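You operate a simulated robot arm through the tools that you are given. There is no shell and no other tool.

You are at the controls of a simulated robot arm. One attempt, no reset.

Task
Join chain piece No 46 to the piece on the button plate, narrow ends together.
Fine: push them together, press the flat red button once for the link, then the big yellow button once for its keeper.

Only the result counts: the job must be done as asked and must still hold three seconds after the hand-in. Knocking over, shifting, dropping, spilling or breaking anything else fails it.

Robot
A 7-joint arm with a two-finger parallel gripper, fixed in place. Base frame: the origin is on the floor under the middle of its stand, x ahead of it, y to its left, z up; the work surface is at about z = 908. Lengths are in mm, angles in rad, forces in N, time in s.
It reaches about 1372 mm from its shoulder. Its first joint turns from -2.601 to 2.601 rad. Payload 3.43 kg.
The tool frame sits at the grasp point between the pads (the TCP): z along the fingers, y along the line on which they close. The tips reach 30 mm beyond it. The gripper opens to 94 mm. The fingers are 28 mm wide and 10 mm thick; the gripper's body (50 by 96 mm) begins 55 mm behind the TCP.
Orientation is that of the tool frame in the base frame, as a unit quaternion [x, y, z, w]. With the fingers straight down and closing along the base's y, the tool's x points along the base's -x, its y along +y and its z along -z.

Tools
- The arm moves only by the tool servo_tool. Its argument "plan" is a list of rows, each a list of 7 numbers: the gripper command, from -1 (shut) to 1 (fully open), values between in proportion, then the shift along the base's x, y, z in units of 50 mm (1.0 is 50 mm), then the turn, a rotation vector about the base's x, y, z in units of 5 degrees (1.0 is 5 degrees). In form: [[claw, tx, ty, tz, rx, ry, rz], ...]. A call has 1 to 20 rows; each row shifts and turns the commanded pose from where the row before left it. A call with a number of a shift or a turn outside -1 to 1 is refused whole. A row lasts 0.2 s, in which the tool goes at most 50 mm and 0.15 rad; a call with a longer step from one row to the next is refused whole, and so is a gripper value outside its range. A pose out of reach is approached as far as the arm can. The call stops where the force on the tool passes 40 N (or 10 N more than at its start, if that is more) or the arm is blocked; 0.2 s more then pass. Each finger travels about 45 mm/s and halts on what it meets, pressing with about 35 N; the grip force reading is that of the motor and also rises with nothing between the fingers. The clock runs only during rows and for 0.2 s after the last one: add rows that do not move to give the fingers time. The reply holds the time, the measured pose of the TCP, the force on the tool along the base axes, the opening and the grip force, in the units named above and with some noise, with the torque about the TCP (base axes, N m) and any sound that the robot's microphone picked up.
- Cameras (640 x 400 px; columns grow to the right, rows downward): "scene" is fixed at [404.4, 652.7, 1657.4]; the picture's right is [-0.45, -0.89, 0.00], its down [-0.73, 0.37, -0.58] and it looks along [0.52, -0.26, -0.82] (base axes); focal length 292 px, centre (320, 200). "wrist" rides on the gripper at [76, 14, -102] in the tool frame; the picture's right is [-0.18, 0.98, 0.00], its down [-0.75, -0.14, -0.64] and it looks along [-0.63, -0.12, 0.77] (tool axes); focal length 243 px, centre (320, 200). There is no depth. A picture from a camera that has moved, and an enlarged one, comes with that camera's place and axes in the base frame and with its lens. The place of the scene camera against the robot may be out by one fixed shift of up to 18 mm in any direction.
- capture(camera): a new picture of that camera. It takes no simulated time.
- enlarge(camera, box): a new picture of the part [left, top, right, bottom] of that camera's present view, enlarged. It takes no simulated time.
- job_done(): hands the job in; it is judged then, once.

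Nothing tells you positions but the pictures and the camera data. Unless the task says otherwise, let go and move clear before handing in.

The tools are called after "Call:" by a JSON object that holds its "fn" and its "kwargs". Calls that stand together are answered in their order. servo_tool: Moves the arm, as the interface text tells. Its arguments: {"type":"object","properties":{"plan":{"type":"array"}},"required":["plan"]} The other tools are called the same way: capture (camera) takes a picture; enlarge (camera, box) takes an enlarged picture of a part of a camera's view; job_done () hands the job in.

At the start:

```text
time: 0.0
tool_pos: [900.0, 408.6, 1218.5]
tool_rot: [0.001, 1.0, 0.0, 0.001]
contact_force: [-0.2, 0.1, 0.0]
ft_torque: [0.01, 0.0, 0.0]
finger_gap: 93.7
finger_force: 0.1
```

scene: 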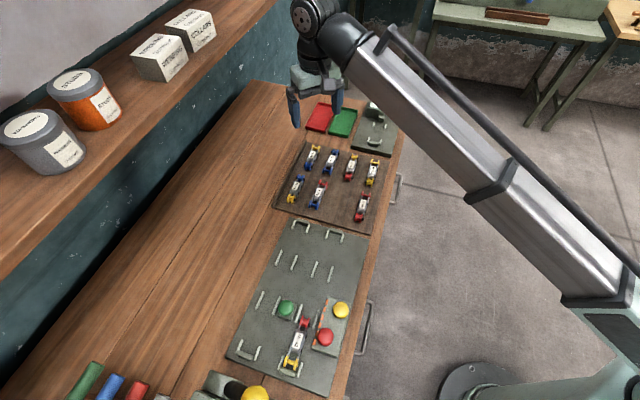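
wrist: 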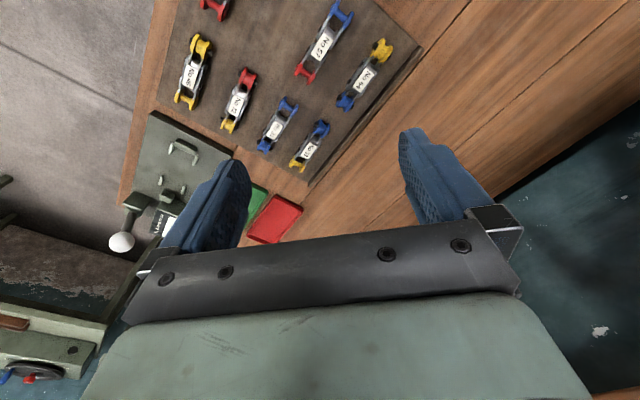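

I see a board with seven chain pieces, and a plate with buttons that carries one piece. First I enlarge the views to read the labels and the plate layout.

Call:
{"fn": "enlarge", "kwargs": {"camera": "scene", "box": [260, 130, 400, 230]}}

Call:
{"fn": "enlarge", "kwargs": {"camera": "scene", "box": [220, 280, 380, 400]}}

Call:
{"fn": "enlarge", "kwargs": {"camera": "wrist", "box": [150, 0, 420, 180]}}

Call:
{"fn": "enlarge", "kwargs": {"camera": "scene", "box": [220, 210, 380, 330]}}

```text
4.00 times, centred on (330, 180) of scene
camera zoom: at [404.4, 652.7, 1657.4], right [-0.45, -0.89, 0.0], down [-0.73, 0.37, -0.58], along [0.52, -0.26, -0.82], focal length 1166 px, centre (280, 280)
```

zoom: 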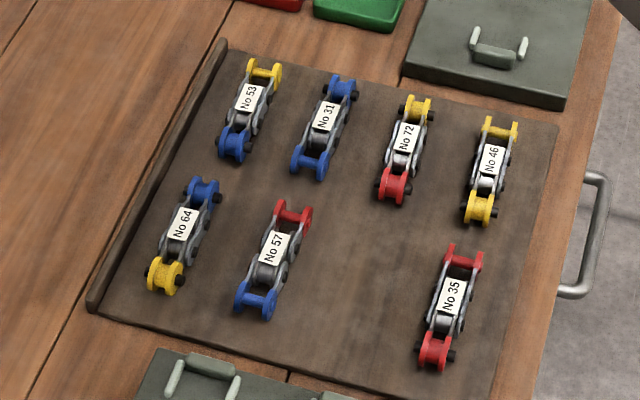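

```text
3.33 times, centred on (300, 340) of scene
camera zoom: at [404.4, 652.7, 1657.4], right [-0.45, -0.89, 0.0], down [-0.73, 0.37, -0.58], along [0.52, -0.26, -0.82], focal length 972 px, centre (387, -267)
```

zoom: 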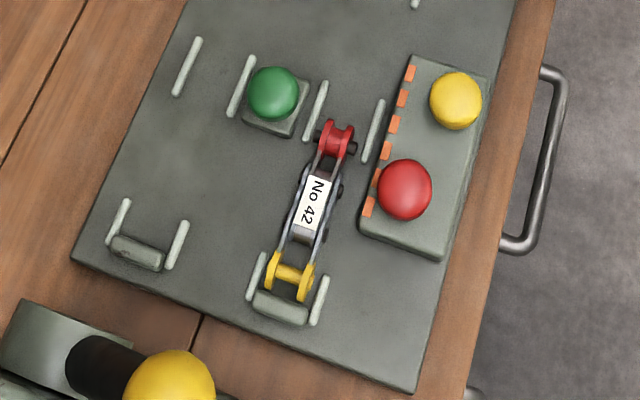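

```text
2.22 times, centred on (285, 90) of wrist
camera zoom: at [822.4, 423.5, 1320.9], right [0.18, 0.98, 0.0], down [0.75, -0.14, 0.64], along [0.63, -0.12, -0.77], focal length 539 px, centre (398, 444)
```

zoom: 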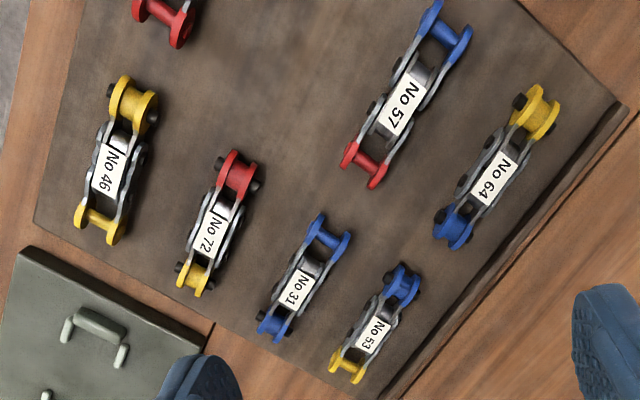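

```text
3.33 times, centred on (300, 270) of scene
camera zoom: at [404.4, 652.7, 1657.4], right [-0.45, -0.89, 0.0], down [-0.73, 0.37, -0.58], along [0.52, -0.26, -0.82], focal length 972 px, centre (387, -33)
```

zoom: 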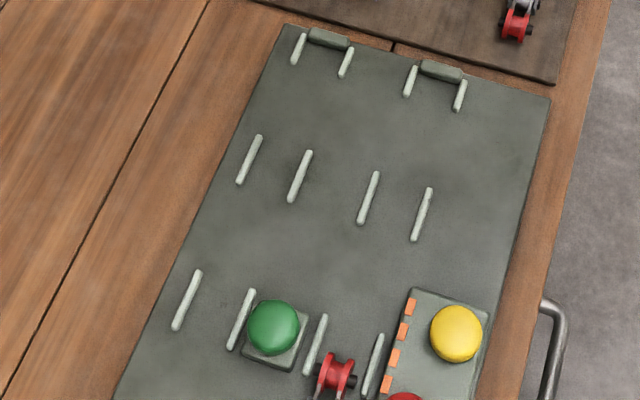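

The pictures put No 46 at roughly (876, 222), lying about 45° to the axes. The plate with piece No 42 is near (580, 620). I'll move the wrist camera closer to see the shapes of No 46's ends.

Call:
{"fn": "servo_tool", "kwargs": {"plan": [[1, -0.467, -0.5, -0.4, 0, 0, 0], [1, -0.467, -0.5, -0.4, 0, 0, 0], [1, -0.467, -0.5, -0.4, 0, 0, 0], [1, -0.467, -0.5, -0.4, 0, 0, 0], [1, -0.467, -0.5, -0.4, 0, 0, 0], [1, -0.467, -0.5, -0.4, 0, 0, 0], [1, 0, 0, 0, 0, 0, 0]]}}

Call:
{"fn": "capture", "kwargs": {"camera": "wrist"}}

Call:
{"fn": "enlarge", "kwargs": {"camera": "wrist", "box": [240, 60, 400, 160]}}

Call:
{"fn": "capture", "kwargs": {"camera": "scene"}}

```text
time: 1.6
tool_pos: [758.9, 258.6, 1097.1]
tool_rot: [-0.001, 1.0, -0.001, 0.001]
contact_force: [0.0, 0.4, 0.1]
ft_torque: [-0.02, 0.0, 0.01]
finger_gap: 94.1
finger_force: 0.0
```

```text
taken
camera wrist: at [682.0, 273.4, 1199.8], right [0.18, 0.98, 0.0], down [0.75, -0.14, 0.64], along [0.63, -0.12, -0.77], focal length 243 px, centre (320, 200)
```

wrist: 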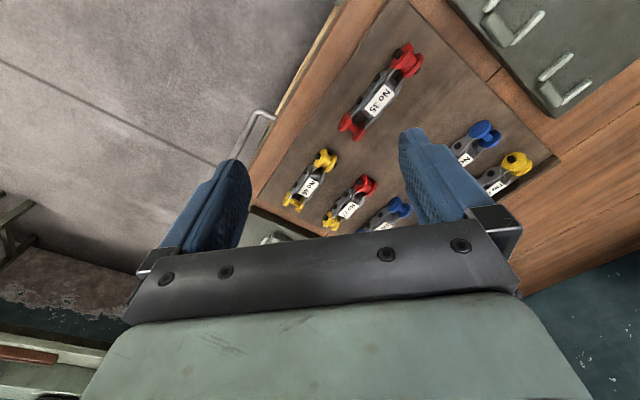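

```text
4.00 times, centred on (320, 110) of wrist
camera zoom: at [682.0, 273.4, 1199.8], right [0.18, 0.98, 0.0], down [0.75, -0.14, 0.64], along [0.63, -0.12, -0.77], focal length 970 px, centre (320, 560)
```

zoom: 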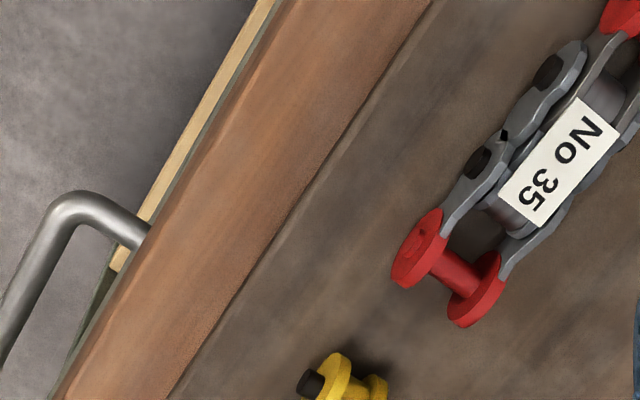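

```text
taken
```

scene: 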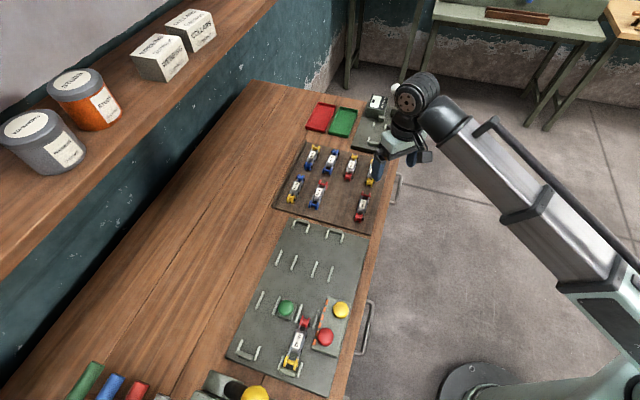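

No 46 is in view, upper left of centre. I'll zoom onto it.

Call:
{"fn": "enlarge", "kwargs": {"camera": "wrist", "box": [264, 140, 360, 215]}}

Call:
{"fn": "enlarge", "kwargs": {"camera": "scene", "box": [220, 355, 300, 400]}}

Call:
{"fn": "enlarge", "kwargs": {"camera": "scene", "box": [280, 300, 360, 350]}}

```text
5.33 times, centred on (312, 178) of wrist
camera zoom: at [682.0, 273.4, 1199.8], right [0.18, 0.98, 0.0], down [0.75, -0.14, 0.64], along [0.63, -0.12, -0.77], focal length 1294 px, centre (363, 320)
```

zoom: 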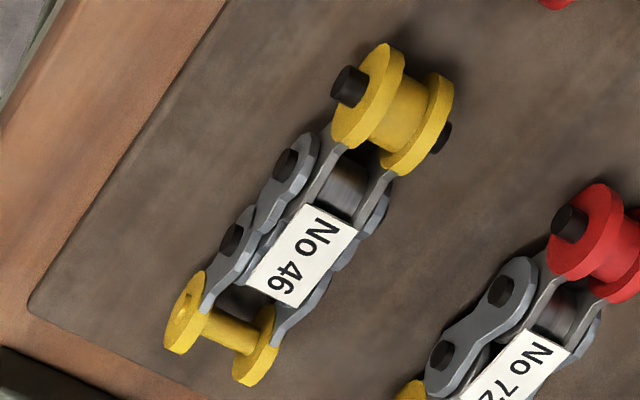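

```text
8.00 times, centred on (260, 378) of scene
camera zoom: at [404.4, 652.7, 1657.4], right [-0.45, -0.89, 0.0], down [-0.73, 0.37, -0.58], along [0.52, -0.26, -0.82], focal length 2333 px, centre (800, -1220)
```

zoom: 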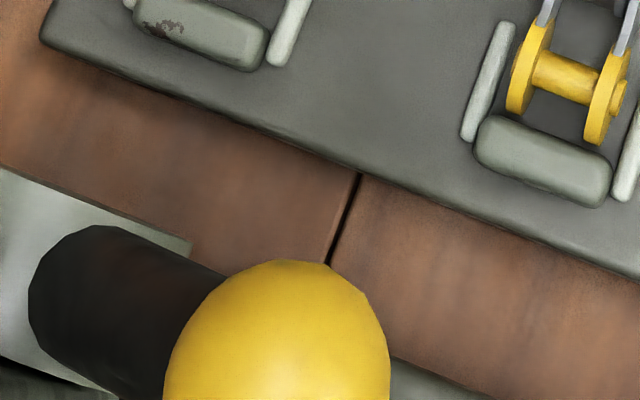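

```text
8.00 times, centred on (320, 325) of scene
camera zoom: at [404.4, 652.7, 1657.4], right [-0.45, -0.89, 0.0], down [-0.73, 0.37, -0.58], along [0.52, -0.26, -0.82], focal length 2333 px, centre (320, -800)
```

zoom: 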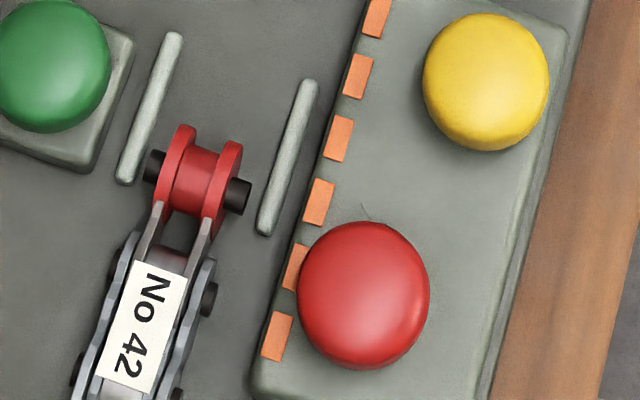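

Each piece has a wide forked end and a narrow spool end with black pins. No 46's narrow end already faces the way it needs to, so it should only need a straight move. Next I turn the hand -45° and hover over No 46 to measure it.

Call:
{"fn": "servo_tool", "kwargs": {"plan": [[0.3, 0.26, -0.08, 0, 0, 0, -1], [0.3, 0.26, -0.08, 0, 0, 0, -1], [0.3, 0.26, -0.08, 0, 0, 0, -1], [0.3, 0.26, -0.08, 0, 0, 0, -1], [0.3, 0.26, -0.08, 0, 0, 0, -1], [0.3, 0.26, -0.08, 0, 0, 0, -1], [0.3, 0.26, -0.08, 0, 0, 0, -1], [0.3, 0.26, -0.08, 0, 0, 0, -1], [0.3, 0.26, -0.08, 0, 0, 0, -1], [0.3, 0, 0, -0.5, 0, 0, 0], [0.3, 0, 0, -0.5, 0, 0, 0], [0.3, 0, 0, -0.5, 0, 0, 0], [0.3, 0, 0, 0, 0, 0, 0]]}}

Call:
{"fn": "capture", "kwargs": {"camera": "wrist"}}

Call:
{"fn": "enlarge", "kwargs": {"camera": "wrist", "box": [240, 60, 400, 160]}}

```text
time: 4.4
tool_pos: [877.1, 223.2, 1021.7]
tool_rot: [0.382, 0.924, 0.0, 0.0]
contact_force: [0.7, -0.3, -0.3]
ft_torque: [-0.03, -0.03, -0.02]
finger_gap: 61.2
finger_force: 0.0
```

```text
taken
camera wrist: at [831.4, 287.4, 1126.0], right [0.83, 0.56, 0.0], down [0.43, -0.63, 0.64], along [0.36, -0.53, -0.77], focal length 243 px, centre (320, 200)
```

wrist: 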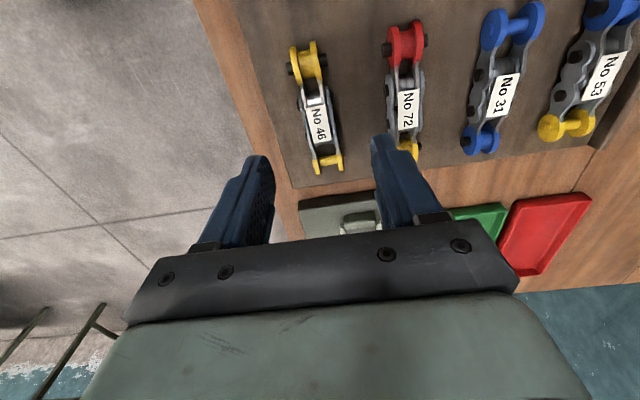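

```text
4.00 times, centred on (320, 110) of wrist
camera zoom: at [831.4, 287.4, 1126.0], right [0.83, 0.56, 0.0], down [0.43, -0.63, 0.64], along [0.36, -0.53, -0.77], focal length 970 px, centre (320, 560)
```

zoom: 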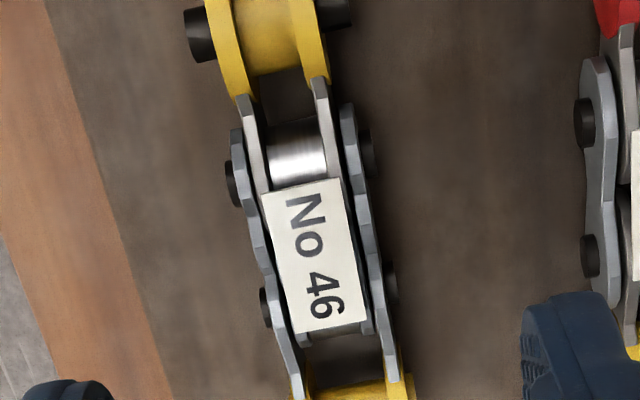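

The camera and the 45° turn work as intended. I'll zoom in on each end of No 46 to get its exact position, angle and height.

Call:
{"fn": "enlarge", "kwargs": {"camera": "wrist", "box": [270, 30, 350, 80]}}

Call:
{"fn": "enlarge", "kwargs": {"camera": "wrist", "box": [290, 130, 370, 180]}}

Call:
{"fn": "enlarge", "kwargs": {"camera": "wrist", "box": [250, 30, 450, 180]}}

```text
8.00 times, centred on (310, 55) of wrist
camera zoom: at [831.4, 287.4, 1126.0], right [0.83, 0.56, 0.0], down [0.43, -0.63, 0.64], along [0.36, -0.53, -0.77], focal length 1941 px, centre (400, 1360)
```

zoom: 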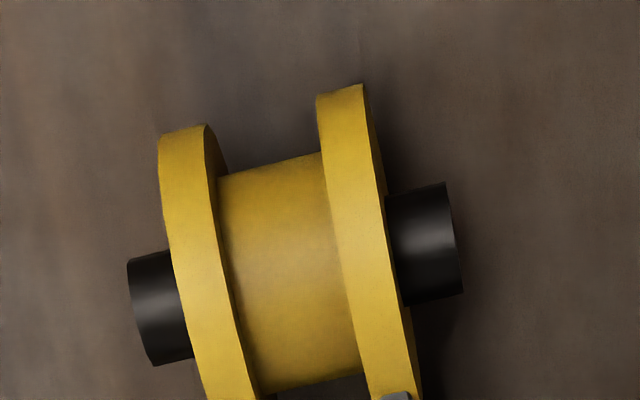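

```text
8.00 times, centred on (330, 155) of wrist
camera zoom: at [831.4, 287.4, 1126.0], right [0.83, 0.56, 0.0], down [0.43, -0.63, 0.64], along [0.36, -0.53, -0.77], focal length 1941 px, centre (240, 560)
```

zoom: 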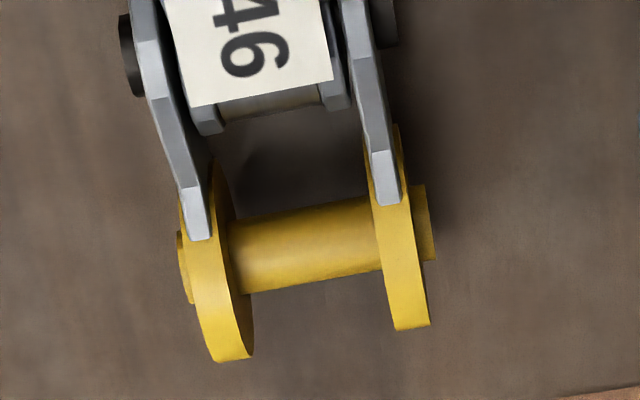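

```text
2.67 times, centred on (350, 105) of wrist
camera zoom: at [831.4, 287.4, 1126.0], right [0.83, 0.56, 0.0], down [0.43, -0.63, 0.64], along [0.36, -0.53, -0.77], focal length 647 px, centre (240, 453)
```

zoom: 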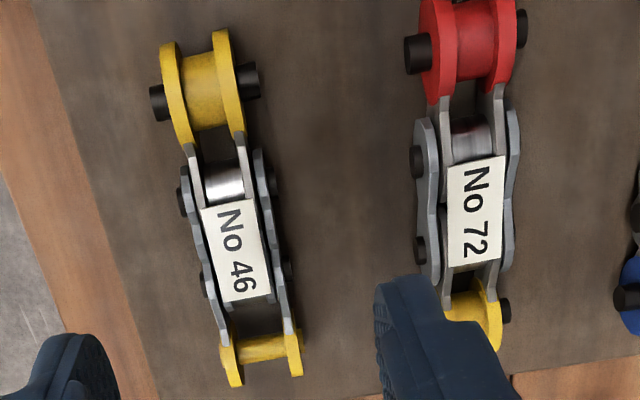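

No 46 triangulates to a centre of about (875.5, 221.5), label top at z≈935, pin axes at z≈922, and an angle about 1.3° off my hand. Before I pick it up, I'll look at the button plate with the empty hand.

Call:
{"fn": "servo_tool", "kwargs": {"plan": [[0.3, -0.528, 0.648, 0.1, 0, 0, 0], [0.3, -0.528, 0.648, 0.1, 0, 0, 0], [0.3, -0.528, 0.648, 0.1, 0, 0, 0], [0.3, -0.528, 0.648, 0.1, 0, 0, 0], [0.3, -0.528, 0.648, 0.1, 0, 0, 0], [0.3, -0.528, 0.648, 0.1, 0, 0, 0], [0.3, -0.528, 0.648, 0.1, 0, 0, 0], [0.3, -0.528, 0.648, 0.1, 0, 0, 0], [0.3, -0.528, 0.648, 0, 0, 0, 0], [0.3, -0.528, 0.648, 0, 0, 0, 0], [0.3, -0.528, 0.648, 0, 0, 0, 0], [0.3, -0.528, 0.648, 0, 0, 0, 0], [0.3, 0, 0, 0, 0, 0, 0]]}}

Call:
{"fn": "capture", "kwargs": {"camera": "wrist"}}

Call:
{"fn": "enlarge", "kwargs": {"camera": "wrist", "box": [200, 0, 440, 150]}}

Call:
{"fn": "capture", "kwargs": {"camera": "scene"}}

```text
time: 7.2
tool_pos: [558.8, 611.2, 1062.6]
tool_rot: [0.382, 0.924, 0.0, 0.001]
contact_force: [0.1, -0.3, 0.5]
ft_torque: [-0.01, -0.02, -0.02]
finger_gap: 60.9
finger_force: 0.1
```

```text
taken
camera wrist: at [513.5, 676.0, 1165.5], right [0.83, 0.56, 0.0], down [0.43, -0.63, 0.64], along [0.36, -0.53, -0.77], focal length 243 px, centre (320, 200)
```

wrist: 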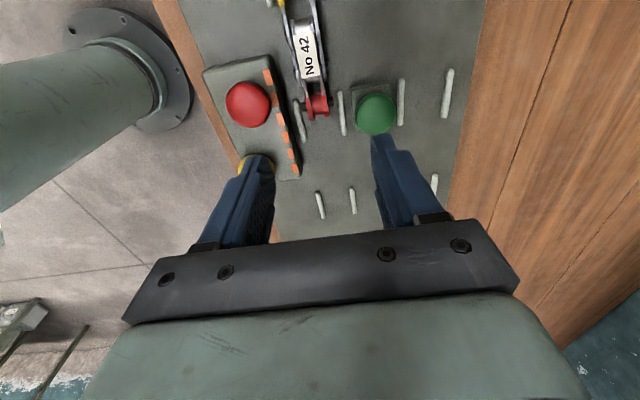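

```text
2.67 times, centred on (320, 75) of wrist
camera zoom: at [513.5, 676.0, 1165.5], right [0.83, 0.56, 0.0], down [0.43, -0.63, 0.64], along [0.36, -0.53, -0.77], focal length 647 px, centre (320, 533)
```

zoom: 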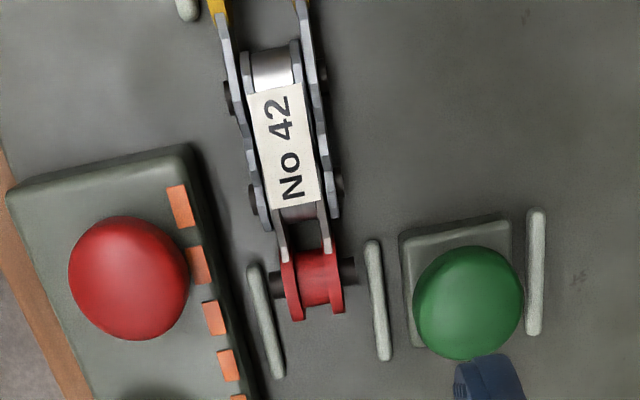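

```text
taken
```

scene: 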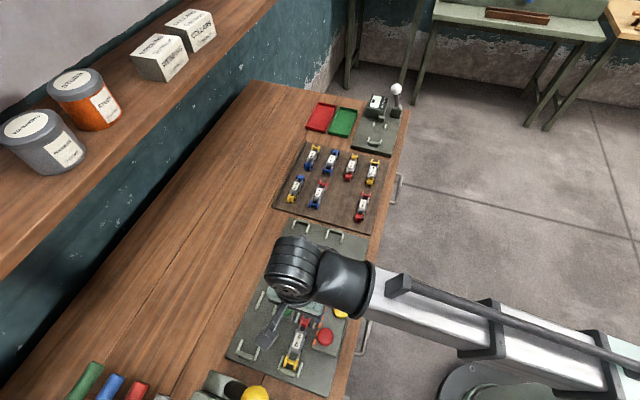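

The lane, guide bars, No 42's red narrow end and the button console are in view. The plate looks a bit higher than the piece board. I'll take detailed zooms here, then shift the camera along the lane to get heights by parallax.

Call:
{"fn": "enlarge", "kwargs": {"camera": "wrist", "box": [270, 70, 390, 145]}}

Call:
{"fn": "enlarge", "kwargs": {"camera": "wrist", "box": [200, 50, 320, 125]}}

Call:
{"fn": "enlarge", "kwargs": {"camera": "wrist", "box": [250, 0, 370, 75]}}

Call:
{"fn": "servo_tool", "kwargs": {"plan": [[0.3, 0.5, -0.5, 0, 0, 0, 0], [0.3, 0.5, -0.5, 0, 0, 0, 0], [0.3, 0, 0, 0, 0, 0, 0]]}}

Call:
{"fn": "capture", "kwargs": {"camera": "wrist"}}

Call:
{"fn": "enlarge", "kwargs": {"camera": "wrist", "box": [270, 0, 390, 75]}}

Call:
{"fn": "enlarge", "kwargs": {"camera": "wrist", "box": [200, 0, 320, 75]}}

Call:
{"fn": "enlarge", "kwargs": {"camera": "wrist", "box": [250, 75, 410, 175]}}

```text
5.33 times, centred on (330, 108) of wrist
camera zoom: at [513.5, 676.0, 1165.5], right [0.83, 0.56, 0.0], down [0.43, -0.63, 0.64], along [0.36, -0.53, -0.77], focal length 1294 px, centre (267, 693)
```

zoom: 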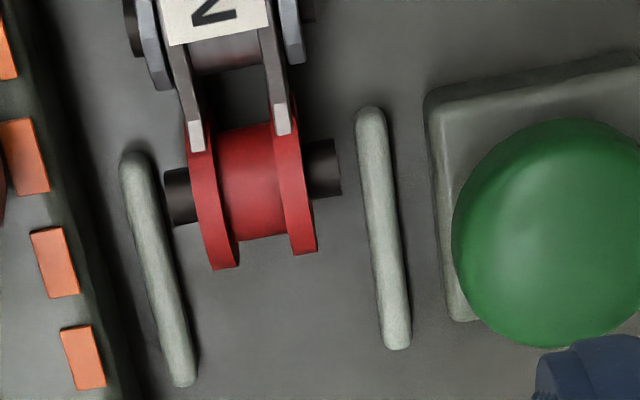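

```text
5.33 times, centred on (260, 88) of wrist
camera zoom: at [513.5, 676.0, 1165.5], right [0.83, 0.56, 0.0], down [0.43, -0.63, 0.64], along [0.36, -0.53, -0.77], focal length 1294 px, centre (640, 800)
```

zoom: 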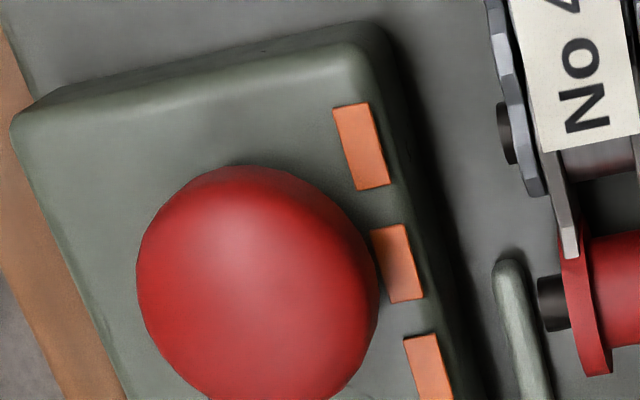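

```text
5.33 times, centred on (310, 38) of wrist
camera zoom: at [513.5, 676.0, 1165.5], right [0.83, 0.56, 0.0], down [0.43, -0.63, 0.64], along [0.36, -0.53, -0.77], focal length 1294 px, centre (373, 1067)
```

zoom: 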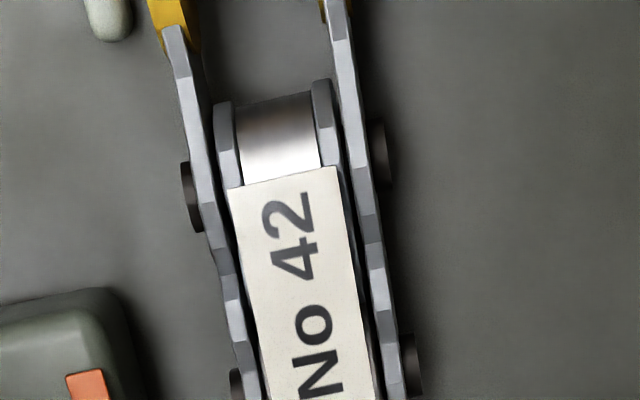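

```text
time: 8.0
tool_pos: [608.5, 560.8, 1062.0]
tool_rot: [0.382, 0.924, 0.0, 0.0]
contact_force: [0.1, 0.4, 0.2]
ft_torque: [0.0, -0.01, -0.02]
finger_gap: 61.0
finger_force: 0.0
```

```text
taken
camera wrist: at [564.1, 625.6, 1165.5], right [0.83, 0.56, 0.0], down [0.43, -0.63, 0.64], along [0.36, -0.53, -0.77], focal length 243 px, centre (320, 200)
```

wrist: 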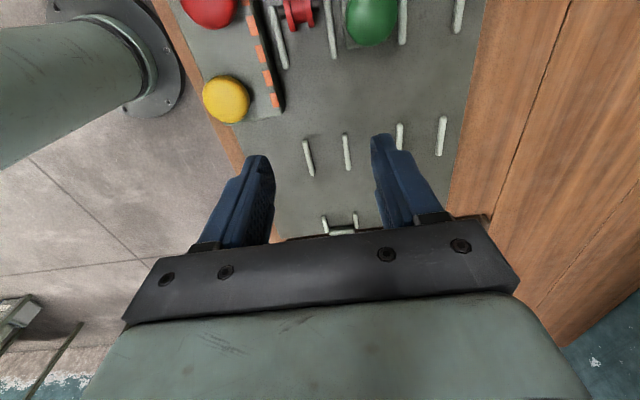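

```text
5.33 times, centred on (330, 38) of wrist
camera zoom: at [564.1, 625.6, 1165.5], right [0.83, 0.56, 0.0], down [0.43, -0.63, 0.64], along [0.36, -0.53, -0.77], focal length 1294 px, centre (267, 1067)
```

zoom: 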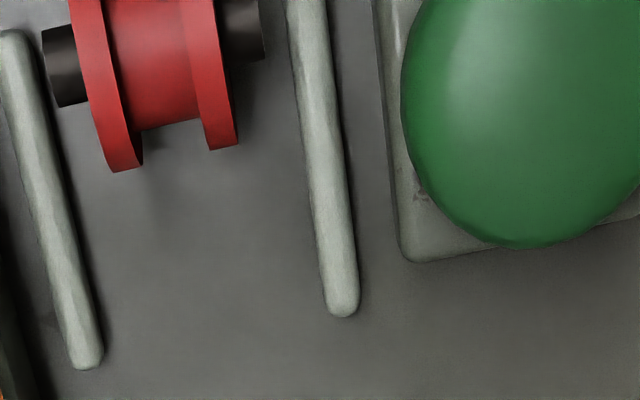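

```text
5.33 times, centred on (260, 38) of wrist
camera zoom: at [564.1, 625.6, 1165.5], right [0.83, 0.56, 0.0], down [0.43, -0.63, 0.64], along [0.36, -0.53, -0.77], focal length 1294 px, centre (640, 1067)
```

zoom: 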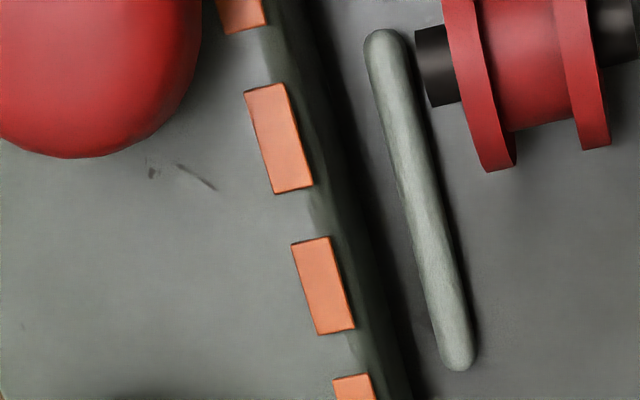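

```text
4.00 times, centred on (330, 125) of wrist
camera zoom: at [564.1, 625.6, 1165.5], right [0.83, 0.56, 0.0], down [0.43, -0.63, 0.64], along [0.36, -0.53, -0.77], focal length 970 px, centre (280, 500)
```

zoom: 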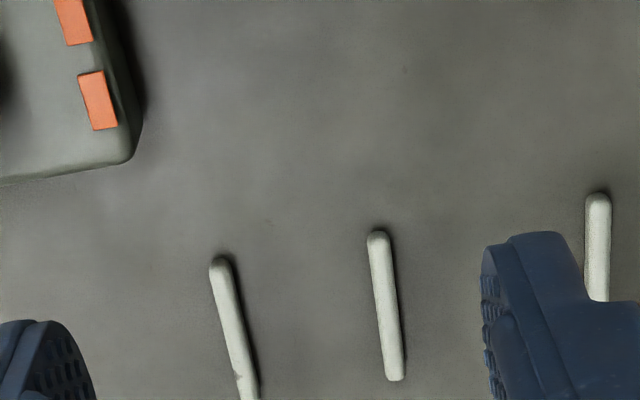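

Parallax gives me this layout:
- Plate lane: centre line x+y ≈ 1166.6, running exactly at -45°.
- No 42: spool at about (554.6, 612.0, 935).
- Console: top at about z = 947, with its edge 30 mm from the lane centre.

I'm going back to No 46 now and will check the finger alignment low over it before gripping.

Call:
{"fn": "servo_tool", "kwargs": {"plan": [[0.2, 0.5348, -0.6818, 0, 0, 0, 0], [0.2, 0.5348, -0.6818, 0, 0, 0, 0], [0.2, 0.5348, -0.6818, 0, 0, 0, 0], [0.2, 0.5348, -0.6818, 0, 0, 0, 0], [0.2, 0.5348, -0.6818, 0, 0, 0, 0], [0.2, 0.5348, -0.6818, 0, 0, 0, 0], [0.2, 0.5348, -0.6818, 0, 0, 0, 0], [0.2, 0.5348, -0.6818, 0, 0, 0, 0], [0.2, 0.5348, -0.6818, 0, 0, 0, 0], [0.2, 0.5348, -0.6818, 0, 0, 0, 0.26], [0.2, 0, 0, -0.635, 0, 0, 0], [0.2, 0, 0, -0.635, 0, 0, 0], [0.2, 0, 0, 0, 0, 0, 0]]}}

Call:
{"fn": "capture", "kwargs": {"camera": "wrist"}}

Call:
{"fn": "enlarge", "kwargs": {"camera": "wrist", "box": [240, 30, 400, 130]}}

Call:
{"fn": "enlarge", "kwargs": {"camera": "wrist", "box": [200, 80, 420, 218]}}

```text
time: 10.8
tool_pos: [875.6, 221.6, 998.4]
tool_rot: [0.373, 0.928, 0.0, 0.0]
contact_force: [0.1, 0.8, 0.3]
ft_torque: [0.0, -0.01, 0.0]
finger_gap: 56.2
finger_force: 0.2
```

```text
taken
camera wrist: at [830.1, 284.2, 1102.6], right [0.81, 0.58, 0.0], down [0.45, -0.62, 0.64], along [0.37, -0.52, -0.77], focal length 243 px, centre (320, 200)
```

wrist: 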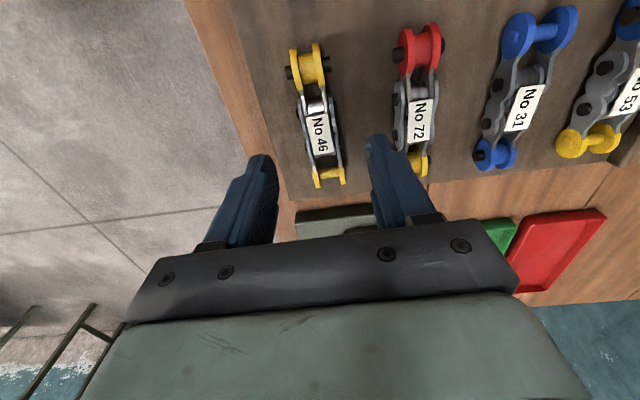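

```text
4.00 times, centred on (320, 80) of wrist
camera zoom: at [830.1, 284.2, 1102.6], right [0.81, 0.58, 0.0], down [0.45, -0.62, 0.64], along [0.37, -0.52, -0.77], focal length 970 px, centre (320, 680)
```

zoom: 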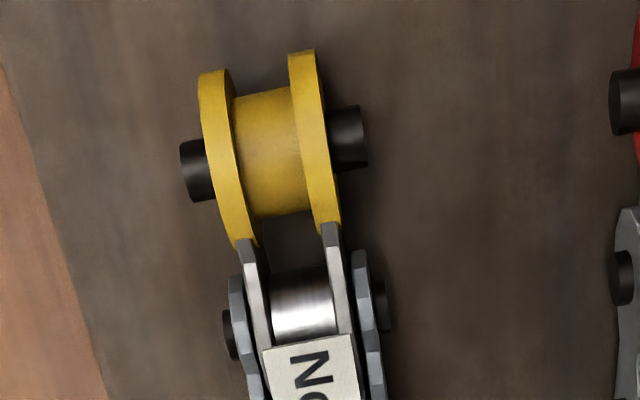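

```text
2.90 times, centred on (310, 149) of wrist
camera zoom: at [830.1, 284.2, 1102.6], right [0.81, 0.58, 0.0], down [0.45, -0.62, 0.64], along [0.37, -0.52, -0.77], focal length 703 px, centre (349, 348)
```

zoom: 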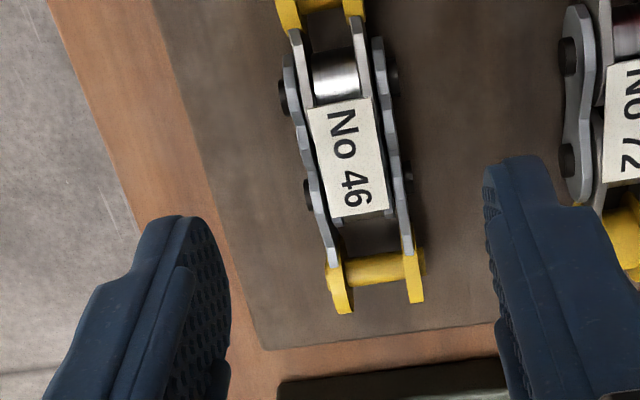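

The fingers are centred on No 46 to within a millimetre and squared to it. I'll descend next to the piece and check before closing.

Call:
{"fn": "servo_tool", "kwargs": {"plan": [[0.2, 0, 0, -0.4, 0, 0, 0], [0.2, 0, 0, -0.4, 0, 0, 0], [0.2, 0, 0, -0.2, 0, 0, 0], [0.2, 0, 0, -0.1, 0, 0, 0], [0.2, 0, 0, 0, 0, 0, 0]]}}

Call:
{"fn": "capture", "kwargs": {"camera": "wrist"}}

Call:
{"fn": "enlarge", "kwargs": {"camera": "wrist", "box": [200, 80, 440, 230]}}

Call:
{"fn": "enlarge", "kwargs": {"camera": "scene", "box": [310, 110, 430, 210]}}

```text
time: 12.0
tool_pos: [876.3, 222.3, 944.9]
tool_rot: [0.373, 0.928, 0.0, 0.0]
contact_force: [0.2, 0.3, -0.4]
ft_torque: [0.02, -0.03, -0.05]
finger_gap: 56.7
finger_force: 0.1
```

```text
taken
camera wrist: at [830.7, 284.2, 1047.1], right [0.81, 0.58, 0.0], down [0.45, -0.62, 0.64], along [0.37, -0.52, -0.77], focal length 243 px, centre (320, 200)
```

wrist: 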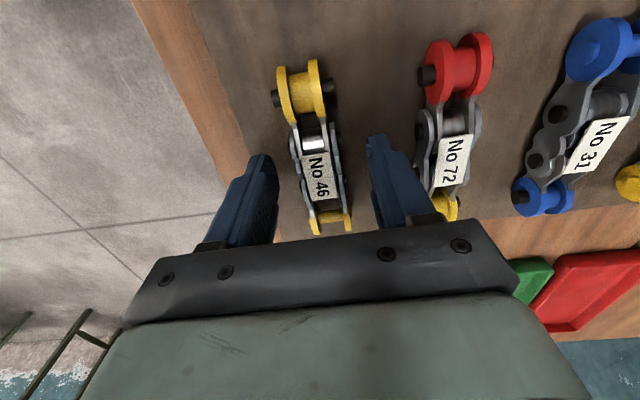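

```text
2.67 times, centred on (320, 155) of wrist
camera zoom: at [830.7, 284.2, 1047.1], right [0.81, 0.58, 0.0], down [0.45, -0.62, 0.64], along [0.37, -0.52, -0.77], focal length 647 px, centre (320, 320)
```

zoom: 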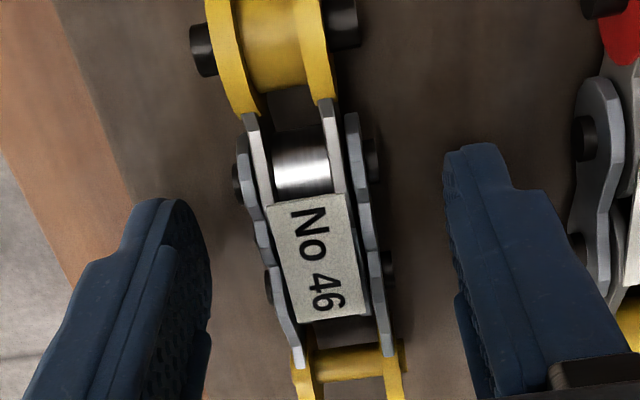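

```text
4.00 times, centred on (370, 160) of scene
camera zoom: at [404.4, 652.7, 1657.4], right [-0.45, -0.89, 0.0], down [-0.73, 0.37, -0.58], along [0.52, -0.26, -0.82], focal length 1166 px, centre (120, 360)
```

zoom: 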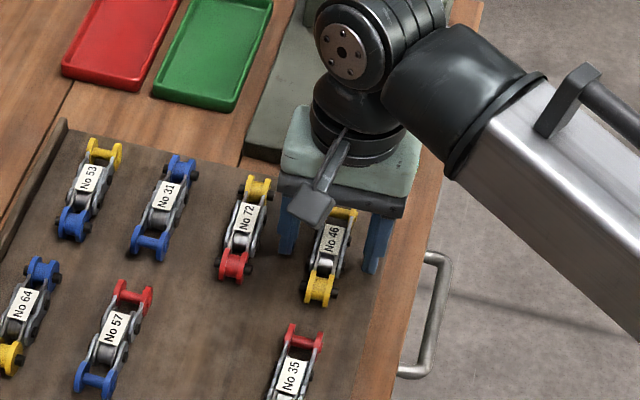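

The fingers straddle No 46 with no contact. I'll lower 2 mm more and close on the piece.

Call:
{"fn": "servo_tool", "kwargs": {"plan": [[0.2, 0, 0, -0.04, 0, 0, 0], [-0.2, 0, 0, 0, 0, 0, 0], [-0.5, 0, 0, 0, 0, 0, 0], [-1, 0, 0, 0, 0, 0, 0], [-1, 0, 0, 0, 0, 0, 0], [-1, 0, 0, 0, 0, 0, 0]]}}

Call:
{"fn": "enlarge", "kwargs": {"camera": "wrist", "box": [200, 60, 440, 210]}}

```text
time: 13.4
tool_pos: [876.5, 220.7, 941.8]
tool_rot: [0.372, 0.928, 0.0, 0.0]
contact_force: [-0.2, -0.5, 1.1]
ft_torque: [-0.06, -0.01, 0.05]
finger_gap: 29.2
finger_force: 35.3
```

```text
2.67 times, centred on (320, 135) of wrist
camera zoom: at [830.7, 284.1, 1045.4], right [0.81, 0.58, 0.0], down [0.45, -0.62, 0.64], along [0.37, -0.52, -0.77], focal length 647 px, centre (320, 373)
```

zoom: 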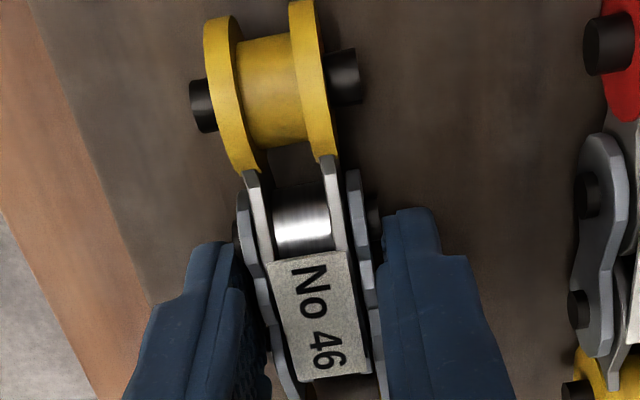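

No 46 is gripped with a gap of 29.2 mm at 35 N. I'll lift it slowly and check that it comes up level.

Call:
{"fn": "servo_tool", "kwargs": {"plan": [[-1, 0, 0, 0.1, 0, 0, 0], [-1, 0, 0, 0.2, 0, 0, 0], [-1, 0, 0, 0.3, 0, 0, 0], [-1, 0, 0, 0.4, 0, 0, 0], [-1, 0, 0, 0.5, 0, 0, 0], [-1, 0, 0, 0.5, 0, 0, 0], [-1, 0, 0, 0, 0, 0, 0]]}}

Call:
{"fn": "capture", "kwargs": {"camera": "wrist"}}

Call:
{"fn": "enlarge", "kwargs": {"camera": "wrist", "box": [200, 60, 440, 210]}}

Call:
{"fn": "enlarge", "kwargs": {"camera": "scene", "box": [310, 110, 430, 210]}}

```text
time: 15.0
tool_pos: [874.7, 220.8, 1042.1]
tool_rot: [0.373, 0.928, 0.0, -0.001]
contact_force: [-0.4, -0.1, -1.7]
ft_torque: [0.01, 0.01, 0.03]
finger_gap: 29.4
finger_force: 35.2
```

```text
taken
camera wrist: at [830.1, 284.3, 1145.6], right [0.81, 0.58, 0.0], down [0.45, -0.62, 0.64], along [0.37, -0.52, -0.77], focal length 243 px, centre (320, 200)
```

wrist: 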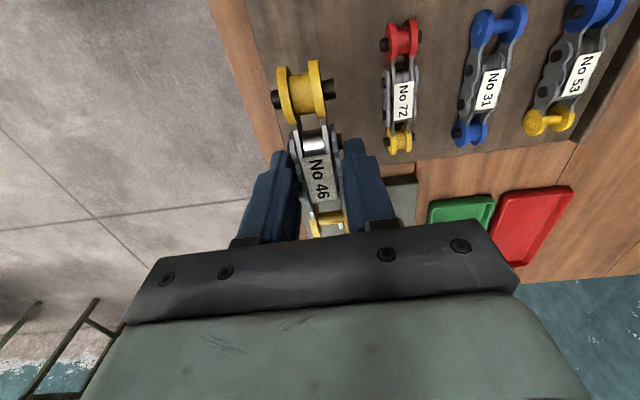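

```text
2.67 times, centred on (320, 135) of wrist
camera zoom: at [830.1, 284.3, 1145.6], right [0.81, 0.58, 0.0], down [0.45, -0.62, 0.64], along [0.37, -0.52, -0.77], focal length 647 px, centre (320, 373)
```

zoom: 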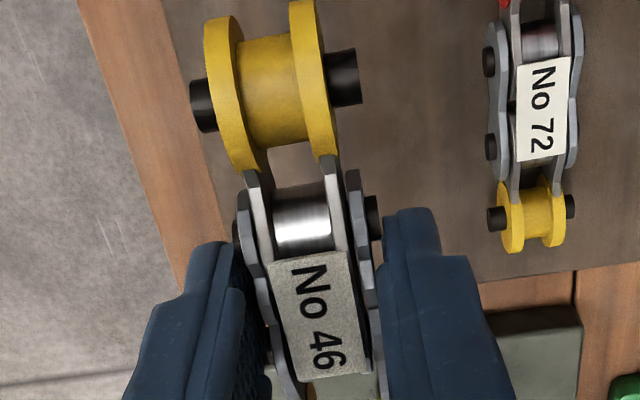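

```text
4.00 times, centred on (370, 160) of scene
camera zoom: at [404.4, 652.7, 1657.4], right [-0.45, -0.89, 0.0], down [-0.73, 0.37, -0.58], along [0.52, -0.26, -0.82], focal length 1166 px, centre (120, 360)
```

zoom: 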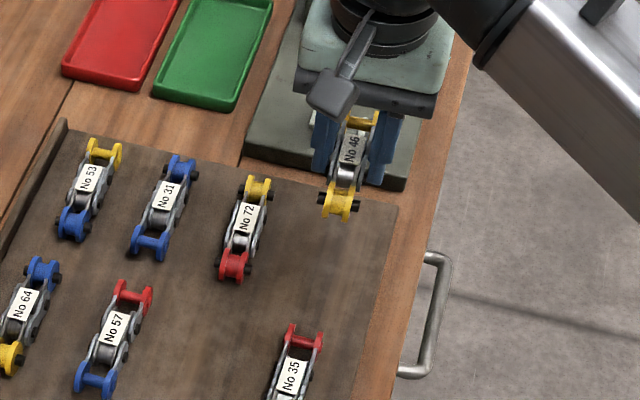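

No 46 is held rigid and level. I'll carry it over the lane, undo the 1.3° turn and stop above the plate to check alignment.

Call:
{"fn": "servo_tool", "kwargs": {"plan": [[-1, -0.5202, 0.6608, 0, 0, 0, -0.13], [-1, -0.5202, 0.6608, 0, 0, 0, -0.13], [-1, -0.5202, 0.6608, 0, 0, 0, 0], [-1, -0.5202, 0.6608, 0, 0, 0, 0], [-1, -0.5202, 0.6608, 0, 0, 0, 0], [-1, -0.5202, 0.6608, 0, 0, 0, 0], [-1, -0.5202, 0.6608, 0, 0, 0, 0], [-1, -0.5202, 0.6608, 0, 0, 0, 0], [-1, -0.5202, 0.6608, 0, 0, 0, 0], [-1, -0.5202, 0.6608, 0, 0, 0, 0], [-1, 0, 0, 0, 0, 0, 0], [-1, 0, 0, 0, 0, 0, 0]]}}

Call:
{"fn": "capture", "kwargs": {"camera": "wrist"}}

Call:
{"fn": "enlarge", "kwargs": {"camera": "wrist", "box": [200, 0, 440, 150]}}

Call:
{"fn": "enlarge", "kwargs": {"camera": "scene", "box": [220, 220, 380, 400]}}

```text
time: 17.6
tool_pos: [615.3, 550.3, 1040.7]
tool_rot: [0.383, 0.924, 0.0, 0.0]
contact_force: [-0.2, -0.7, -2.2]
ft_torque: [0.02, -0.03, 0.0]
finger_gap: 29.5
finger_force: 35.3
```

```text
taken
camera wrist: at [571.7, 615.2, 1145.3], right [0.83, 0.56, 0.0], down [0.43, -0.63, 0.64], along [0.36, -0.53, -0.77], focal length 243 px, centre (320, 200)
```

wrist: 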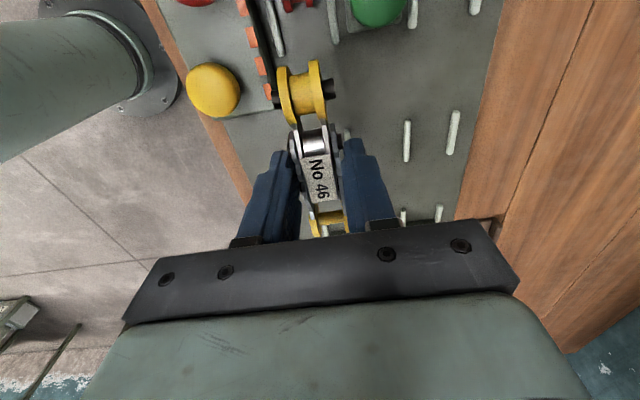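

```text
2.67 times, centred on (320, 75) of wrist
camera zoom: at [571.7, 615.2, 1145.3], right [0.83, 0.56, 0.0], down [0.43, -0.63, 0.64], along [0.36, -0.53, -0.77], focal length 647 px, centre (320, 533)
```

zoom: 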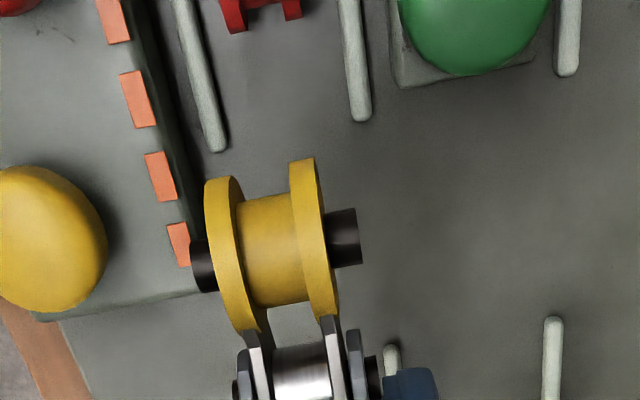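

```text
2.22 times, centred on (300, 310) of scene
camera zoom: at [404.4, 652.7, 1657.4], right [-0.45, -0.89, 0.0], down [-0.73, 0.37, -0.58], along [0.52, -0.26, -0.82], focal length 648 px, centre (364, -44)
```

zoom: 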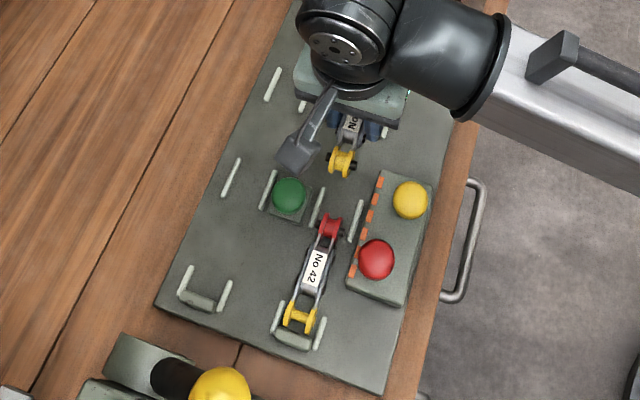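

No 46 is centred in the lane to within 0.5 mm and parallel to it, with its spool about 43 mm from No 42's. I'll lower it most of the way and stop just above the plate.

Call:
{"fn": "servo_tool", "kwargs": {"plan": [[-1, 0, 0, -0.4, 0, 0, 0], [-1, 0, 0, -0.4, 0, 0, 0], [-1, 0, 0, -0.4, 0, 0, 0], [-1, 0, 0, -0.3, 0, 0, 0], [-1, 0, 0, -0.1, 0, 0, 0], [-1, 0, 0, 0, 0, 0, 0]]}}

Call:
{"fn": "capture", "kwargs": {"camera": "wrist"}}

Call:
{"fn": "enlarge", "kwargs": {"camera": "wrist", "box": [200, 0, 440, 150]}}

Call:
{"fn": "enlarge", "kwargs": {"camera": "scene", "box": [260, 220, 370, 360]}}

```text
time: 19.0
tool_pos: [616.5, 551.7, 961.2]
tool_rot: [0.383, 0.924, 0.0, 0.0]
contact_force: [-0.5, -0.4, -2.0]
ft_torque: [0.0, 0.03, -0.01]
finger_gap: 29.7
finger_force: 35.0
```

```text
taken
camera wrist: at [571.9, 615.1, 1065.0], right [0.83, 0.56, 0.0], down [0.43, -0.63, 0.64], along [0.36, -0.53, -0.77], focal length 243 px, centre (320, 200)
```

wrist: 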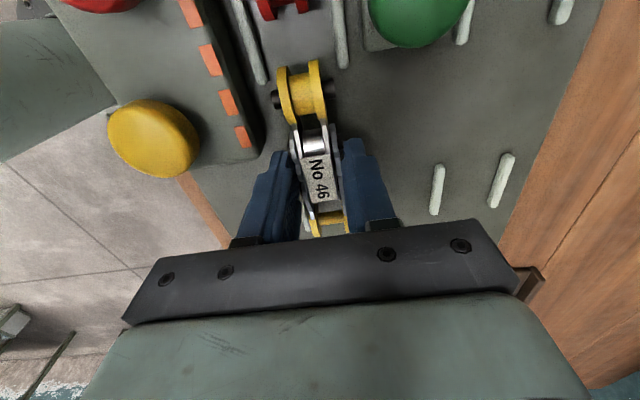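

```text
2.67 times, centred on (320, 75) of wrist
camera zoom: at [571.9, 615.1, 1065.0], right [0.83, 0.56, 0.0], down [0.43, -0.63, 0.64], along [0.36, -0.53, -0.77], focal length 647 px, centre (320, 533)
```

zoom: 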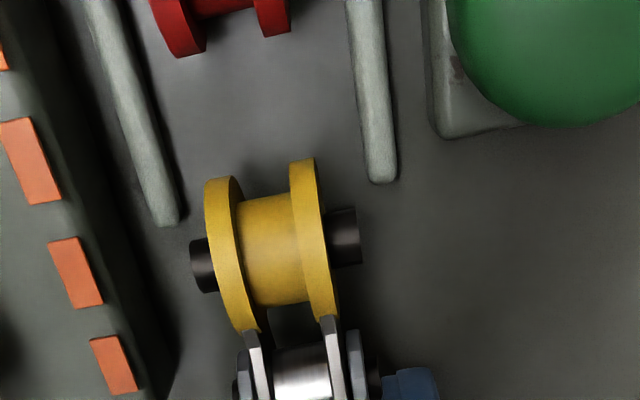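

```text
2.86 times, centred on (315, 290) of scene
camera zoom: at [404.4, 652.7, 1657.4], right [-0.45, -0.89, 0.0], down [-0.73, 0.37, -0.58], along [0.52, -0.26, -0.82], focal length 833 px, centre (334, -57)
```

zoom: 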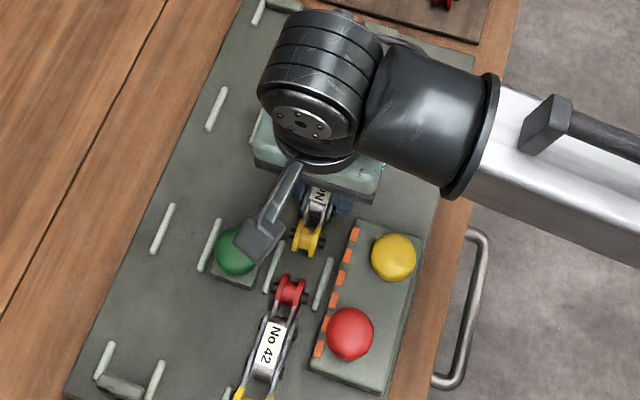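

I'm just above the plate and see no contact, so I'll come down in small steps and watch the vertical force.

Call:
{"fn": "servo_tool", "kwargs": {"plan": [[-1, 0, 0, -0.04, 0, 0, 0], [-1, 0, 0, -0.02, 0, 0, 0], [-1, 0, 0, 0, 0, 0, 0]]}}

Call:
{"fn": "servo_tool", "kwargs": {"plan": [[-1, 0, 0, -0.02, 0, 0, 0], [-1, 0, 0, 0, 0, 0, 0]]}}

Call:
{"fn": "servo_tool", "kwargs": {"plan": [[-1, 0, 0, -0.02, 0, 0, 0], [-1, 0, 0, 0, 0, 0, 0]]}}

```text
time: 19.8
tool_pos: [616.0, 551.2, 959.1]
tool_rot: [0.383, 0.924, 0.0, 0.001]
contact_force: [0.7, 0.5, -2.2]
ft_torque: [0.01, -0.01, -0.01]
finger_gap: 29.4
finger_force: 34.9
```

```text
time: 20.4
tool_pos: [615.8, 551.1, 957.9]
tool_rot: [0.383, 0.924, 0.0, -0.001]
contact_force: [0.1, -0.4, -3.3]
ft_torque: [-0.02, 0.01, -0.01]
finger_gap: 29.5
finger_force: 34.7
```

```text
time: 21.0
tool_pos: [616.7, 551.8, 955.7]
tool_rot: [0.383, 0.924, 0.0, 0.0]
contact_force: [0.4, -0.2, -2.4]
ft_torque: [0.01, -0.01, 0.03]
finger_gap: 29.5
finger_force: 34.7
```

There's no contact yet at commanded z = 958. The force reading is only the piece's weight, so I'll keep stepping down.

Call:
{"fn": "servo_tool", "kwargs": {"plan": [[-1, 0, 0, -0.02, 0, 0, 0], [-1, 0, 0, 0, 0, 0, 0]]}}

Call:
{"fn": "servo_tool", "kwargs": {"plan": [[-1, 0, 0, -0.02, 0, 0, 0], [-1, 0, 0, 0, 0, 0, 0]]}}

```text
time: 21.6
tool_pos: [616.8, 551.4, 955.5]
tool_rot: [0.383, 0.924, 0.0, 0.0]
contact_force: [-1.4, 0.2, -1.7]
ft_torque: [0.0, 0.0, -0.01]
finger_gap: 29.0
finger_force: 34.9
```

```text
time: 22.2
tool_pos: [616.6, 549.6, 954.8]
tool_rot: [0.383, 0.924, 0.0, 0.0]
contact_force: [-1.0, 0.7, -2.2]
ft_torque: [0.04, -0.01, 0.0]
finger_gap: 29.5
finger_force: 35.3
```

Call:
{"fn": "servo_tool", "kwargs": {"plan": [[-1, 0, 0, -0.02, 0, 0, 0], [-1, 0, 0, 0, 0, 0, 0]]}}

Call:
{"fn": "enlarge", "kwargs": {"camera": "wrist", "box": [200, 0, 440, 150]}}

```text
time: 22.8
tool_pos: [615.4, 550.7, 954.8]
tool_rot: [0.383, 0.924, 0.0, 0.0]
contact_force: [0.9, -1.0, 2.7]
ft_torque: [0.02, 0.08, 0.01]
finger_gap: 29.3
finger_force: 35.7
```

```text
2.67 times, centred on (320, 75) of wrist
camera zoom: at [571.6, 614.9, 1057.4], right [0.83, 0.56, 0.0], down [0.43, -0.63, 0.64], along [0.36, -0.53, -0.77], focal length 647 px, centre (320, 533)
```

zoom: 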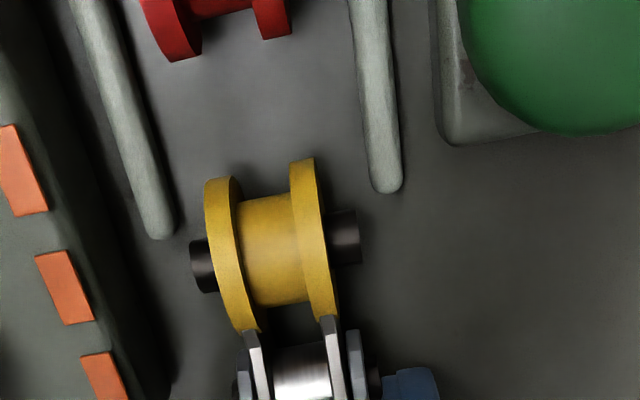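

Contact: the force changed by about 5 N at commanded z = 955, so the piece is resting on the plate. I'll relieve it by 0.4 mm and slide it toward No 42 along the lane, going 12 mm first.

Call:
{"fn": "servo_tool", "kwargs": {"plan": [[-1, 0, 0, 0.008, 0, 0, 0], [-1, -0.0566, 0.0566, 0, 0, 0, 0], [-1, -0.0566, 0.0566, 0, 0, 0, 0], [-1, -0.0566, 0.0566, 0, 0, 0, 0], [-1, 0, 0, 0, 0, 0, 0]]}}

Call:
{"fn": "enlarge", "kwargs": {"camera": "wrist", "box": [200, 0, 440, 150]}}

Call:
{"fn": "enlarge", "kwargs": {"camera": "scene", "box": [270, 290, 350, 350]}}

```text
time: 24.0
tool_pos: [607.7, 559.9, 955.0]
tool_rot: [0.382, 0.924, 0.0, 0.0]
contact_force: [-0.6, 0.2, -1.8]
ft_torque: [0.01, -0.01, 0.04]
finger_gap: 29.3
finger_force: 34.6
```

```text
2.67 times, centred on (320, 75) of wrist
camera zoom: at [563.2, 623.7, 1057.8], right [0.83, 0.56, 0.0], down [0.43, -0.63, 0.64], along [0.36, -0.53, -0.77], focal length 647 px, centre (320, 533)
```

zoom: 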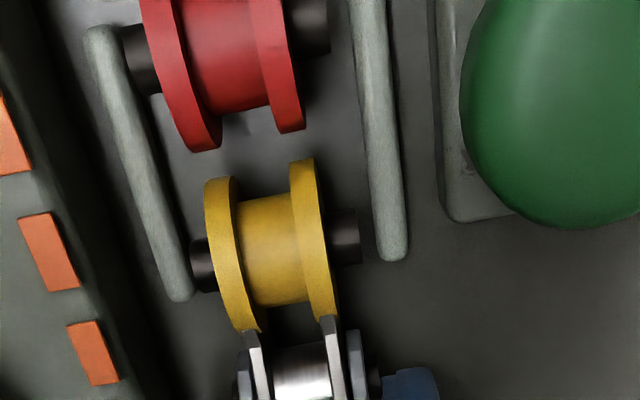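

```text
6.67 times, centred on (310, 320) of scene
camera zoom: at [404.4, 652.7, 1657.4], right [-0.45, -0.89, 0.0], down [-0.73, 0.37, -0.58], along [0.52, -0.26, -0.82], focal length 1944 px, centre (387, -600)
```

zoom: 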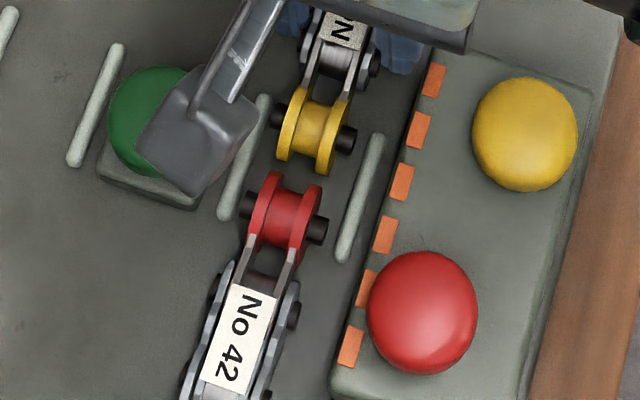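

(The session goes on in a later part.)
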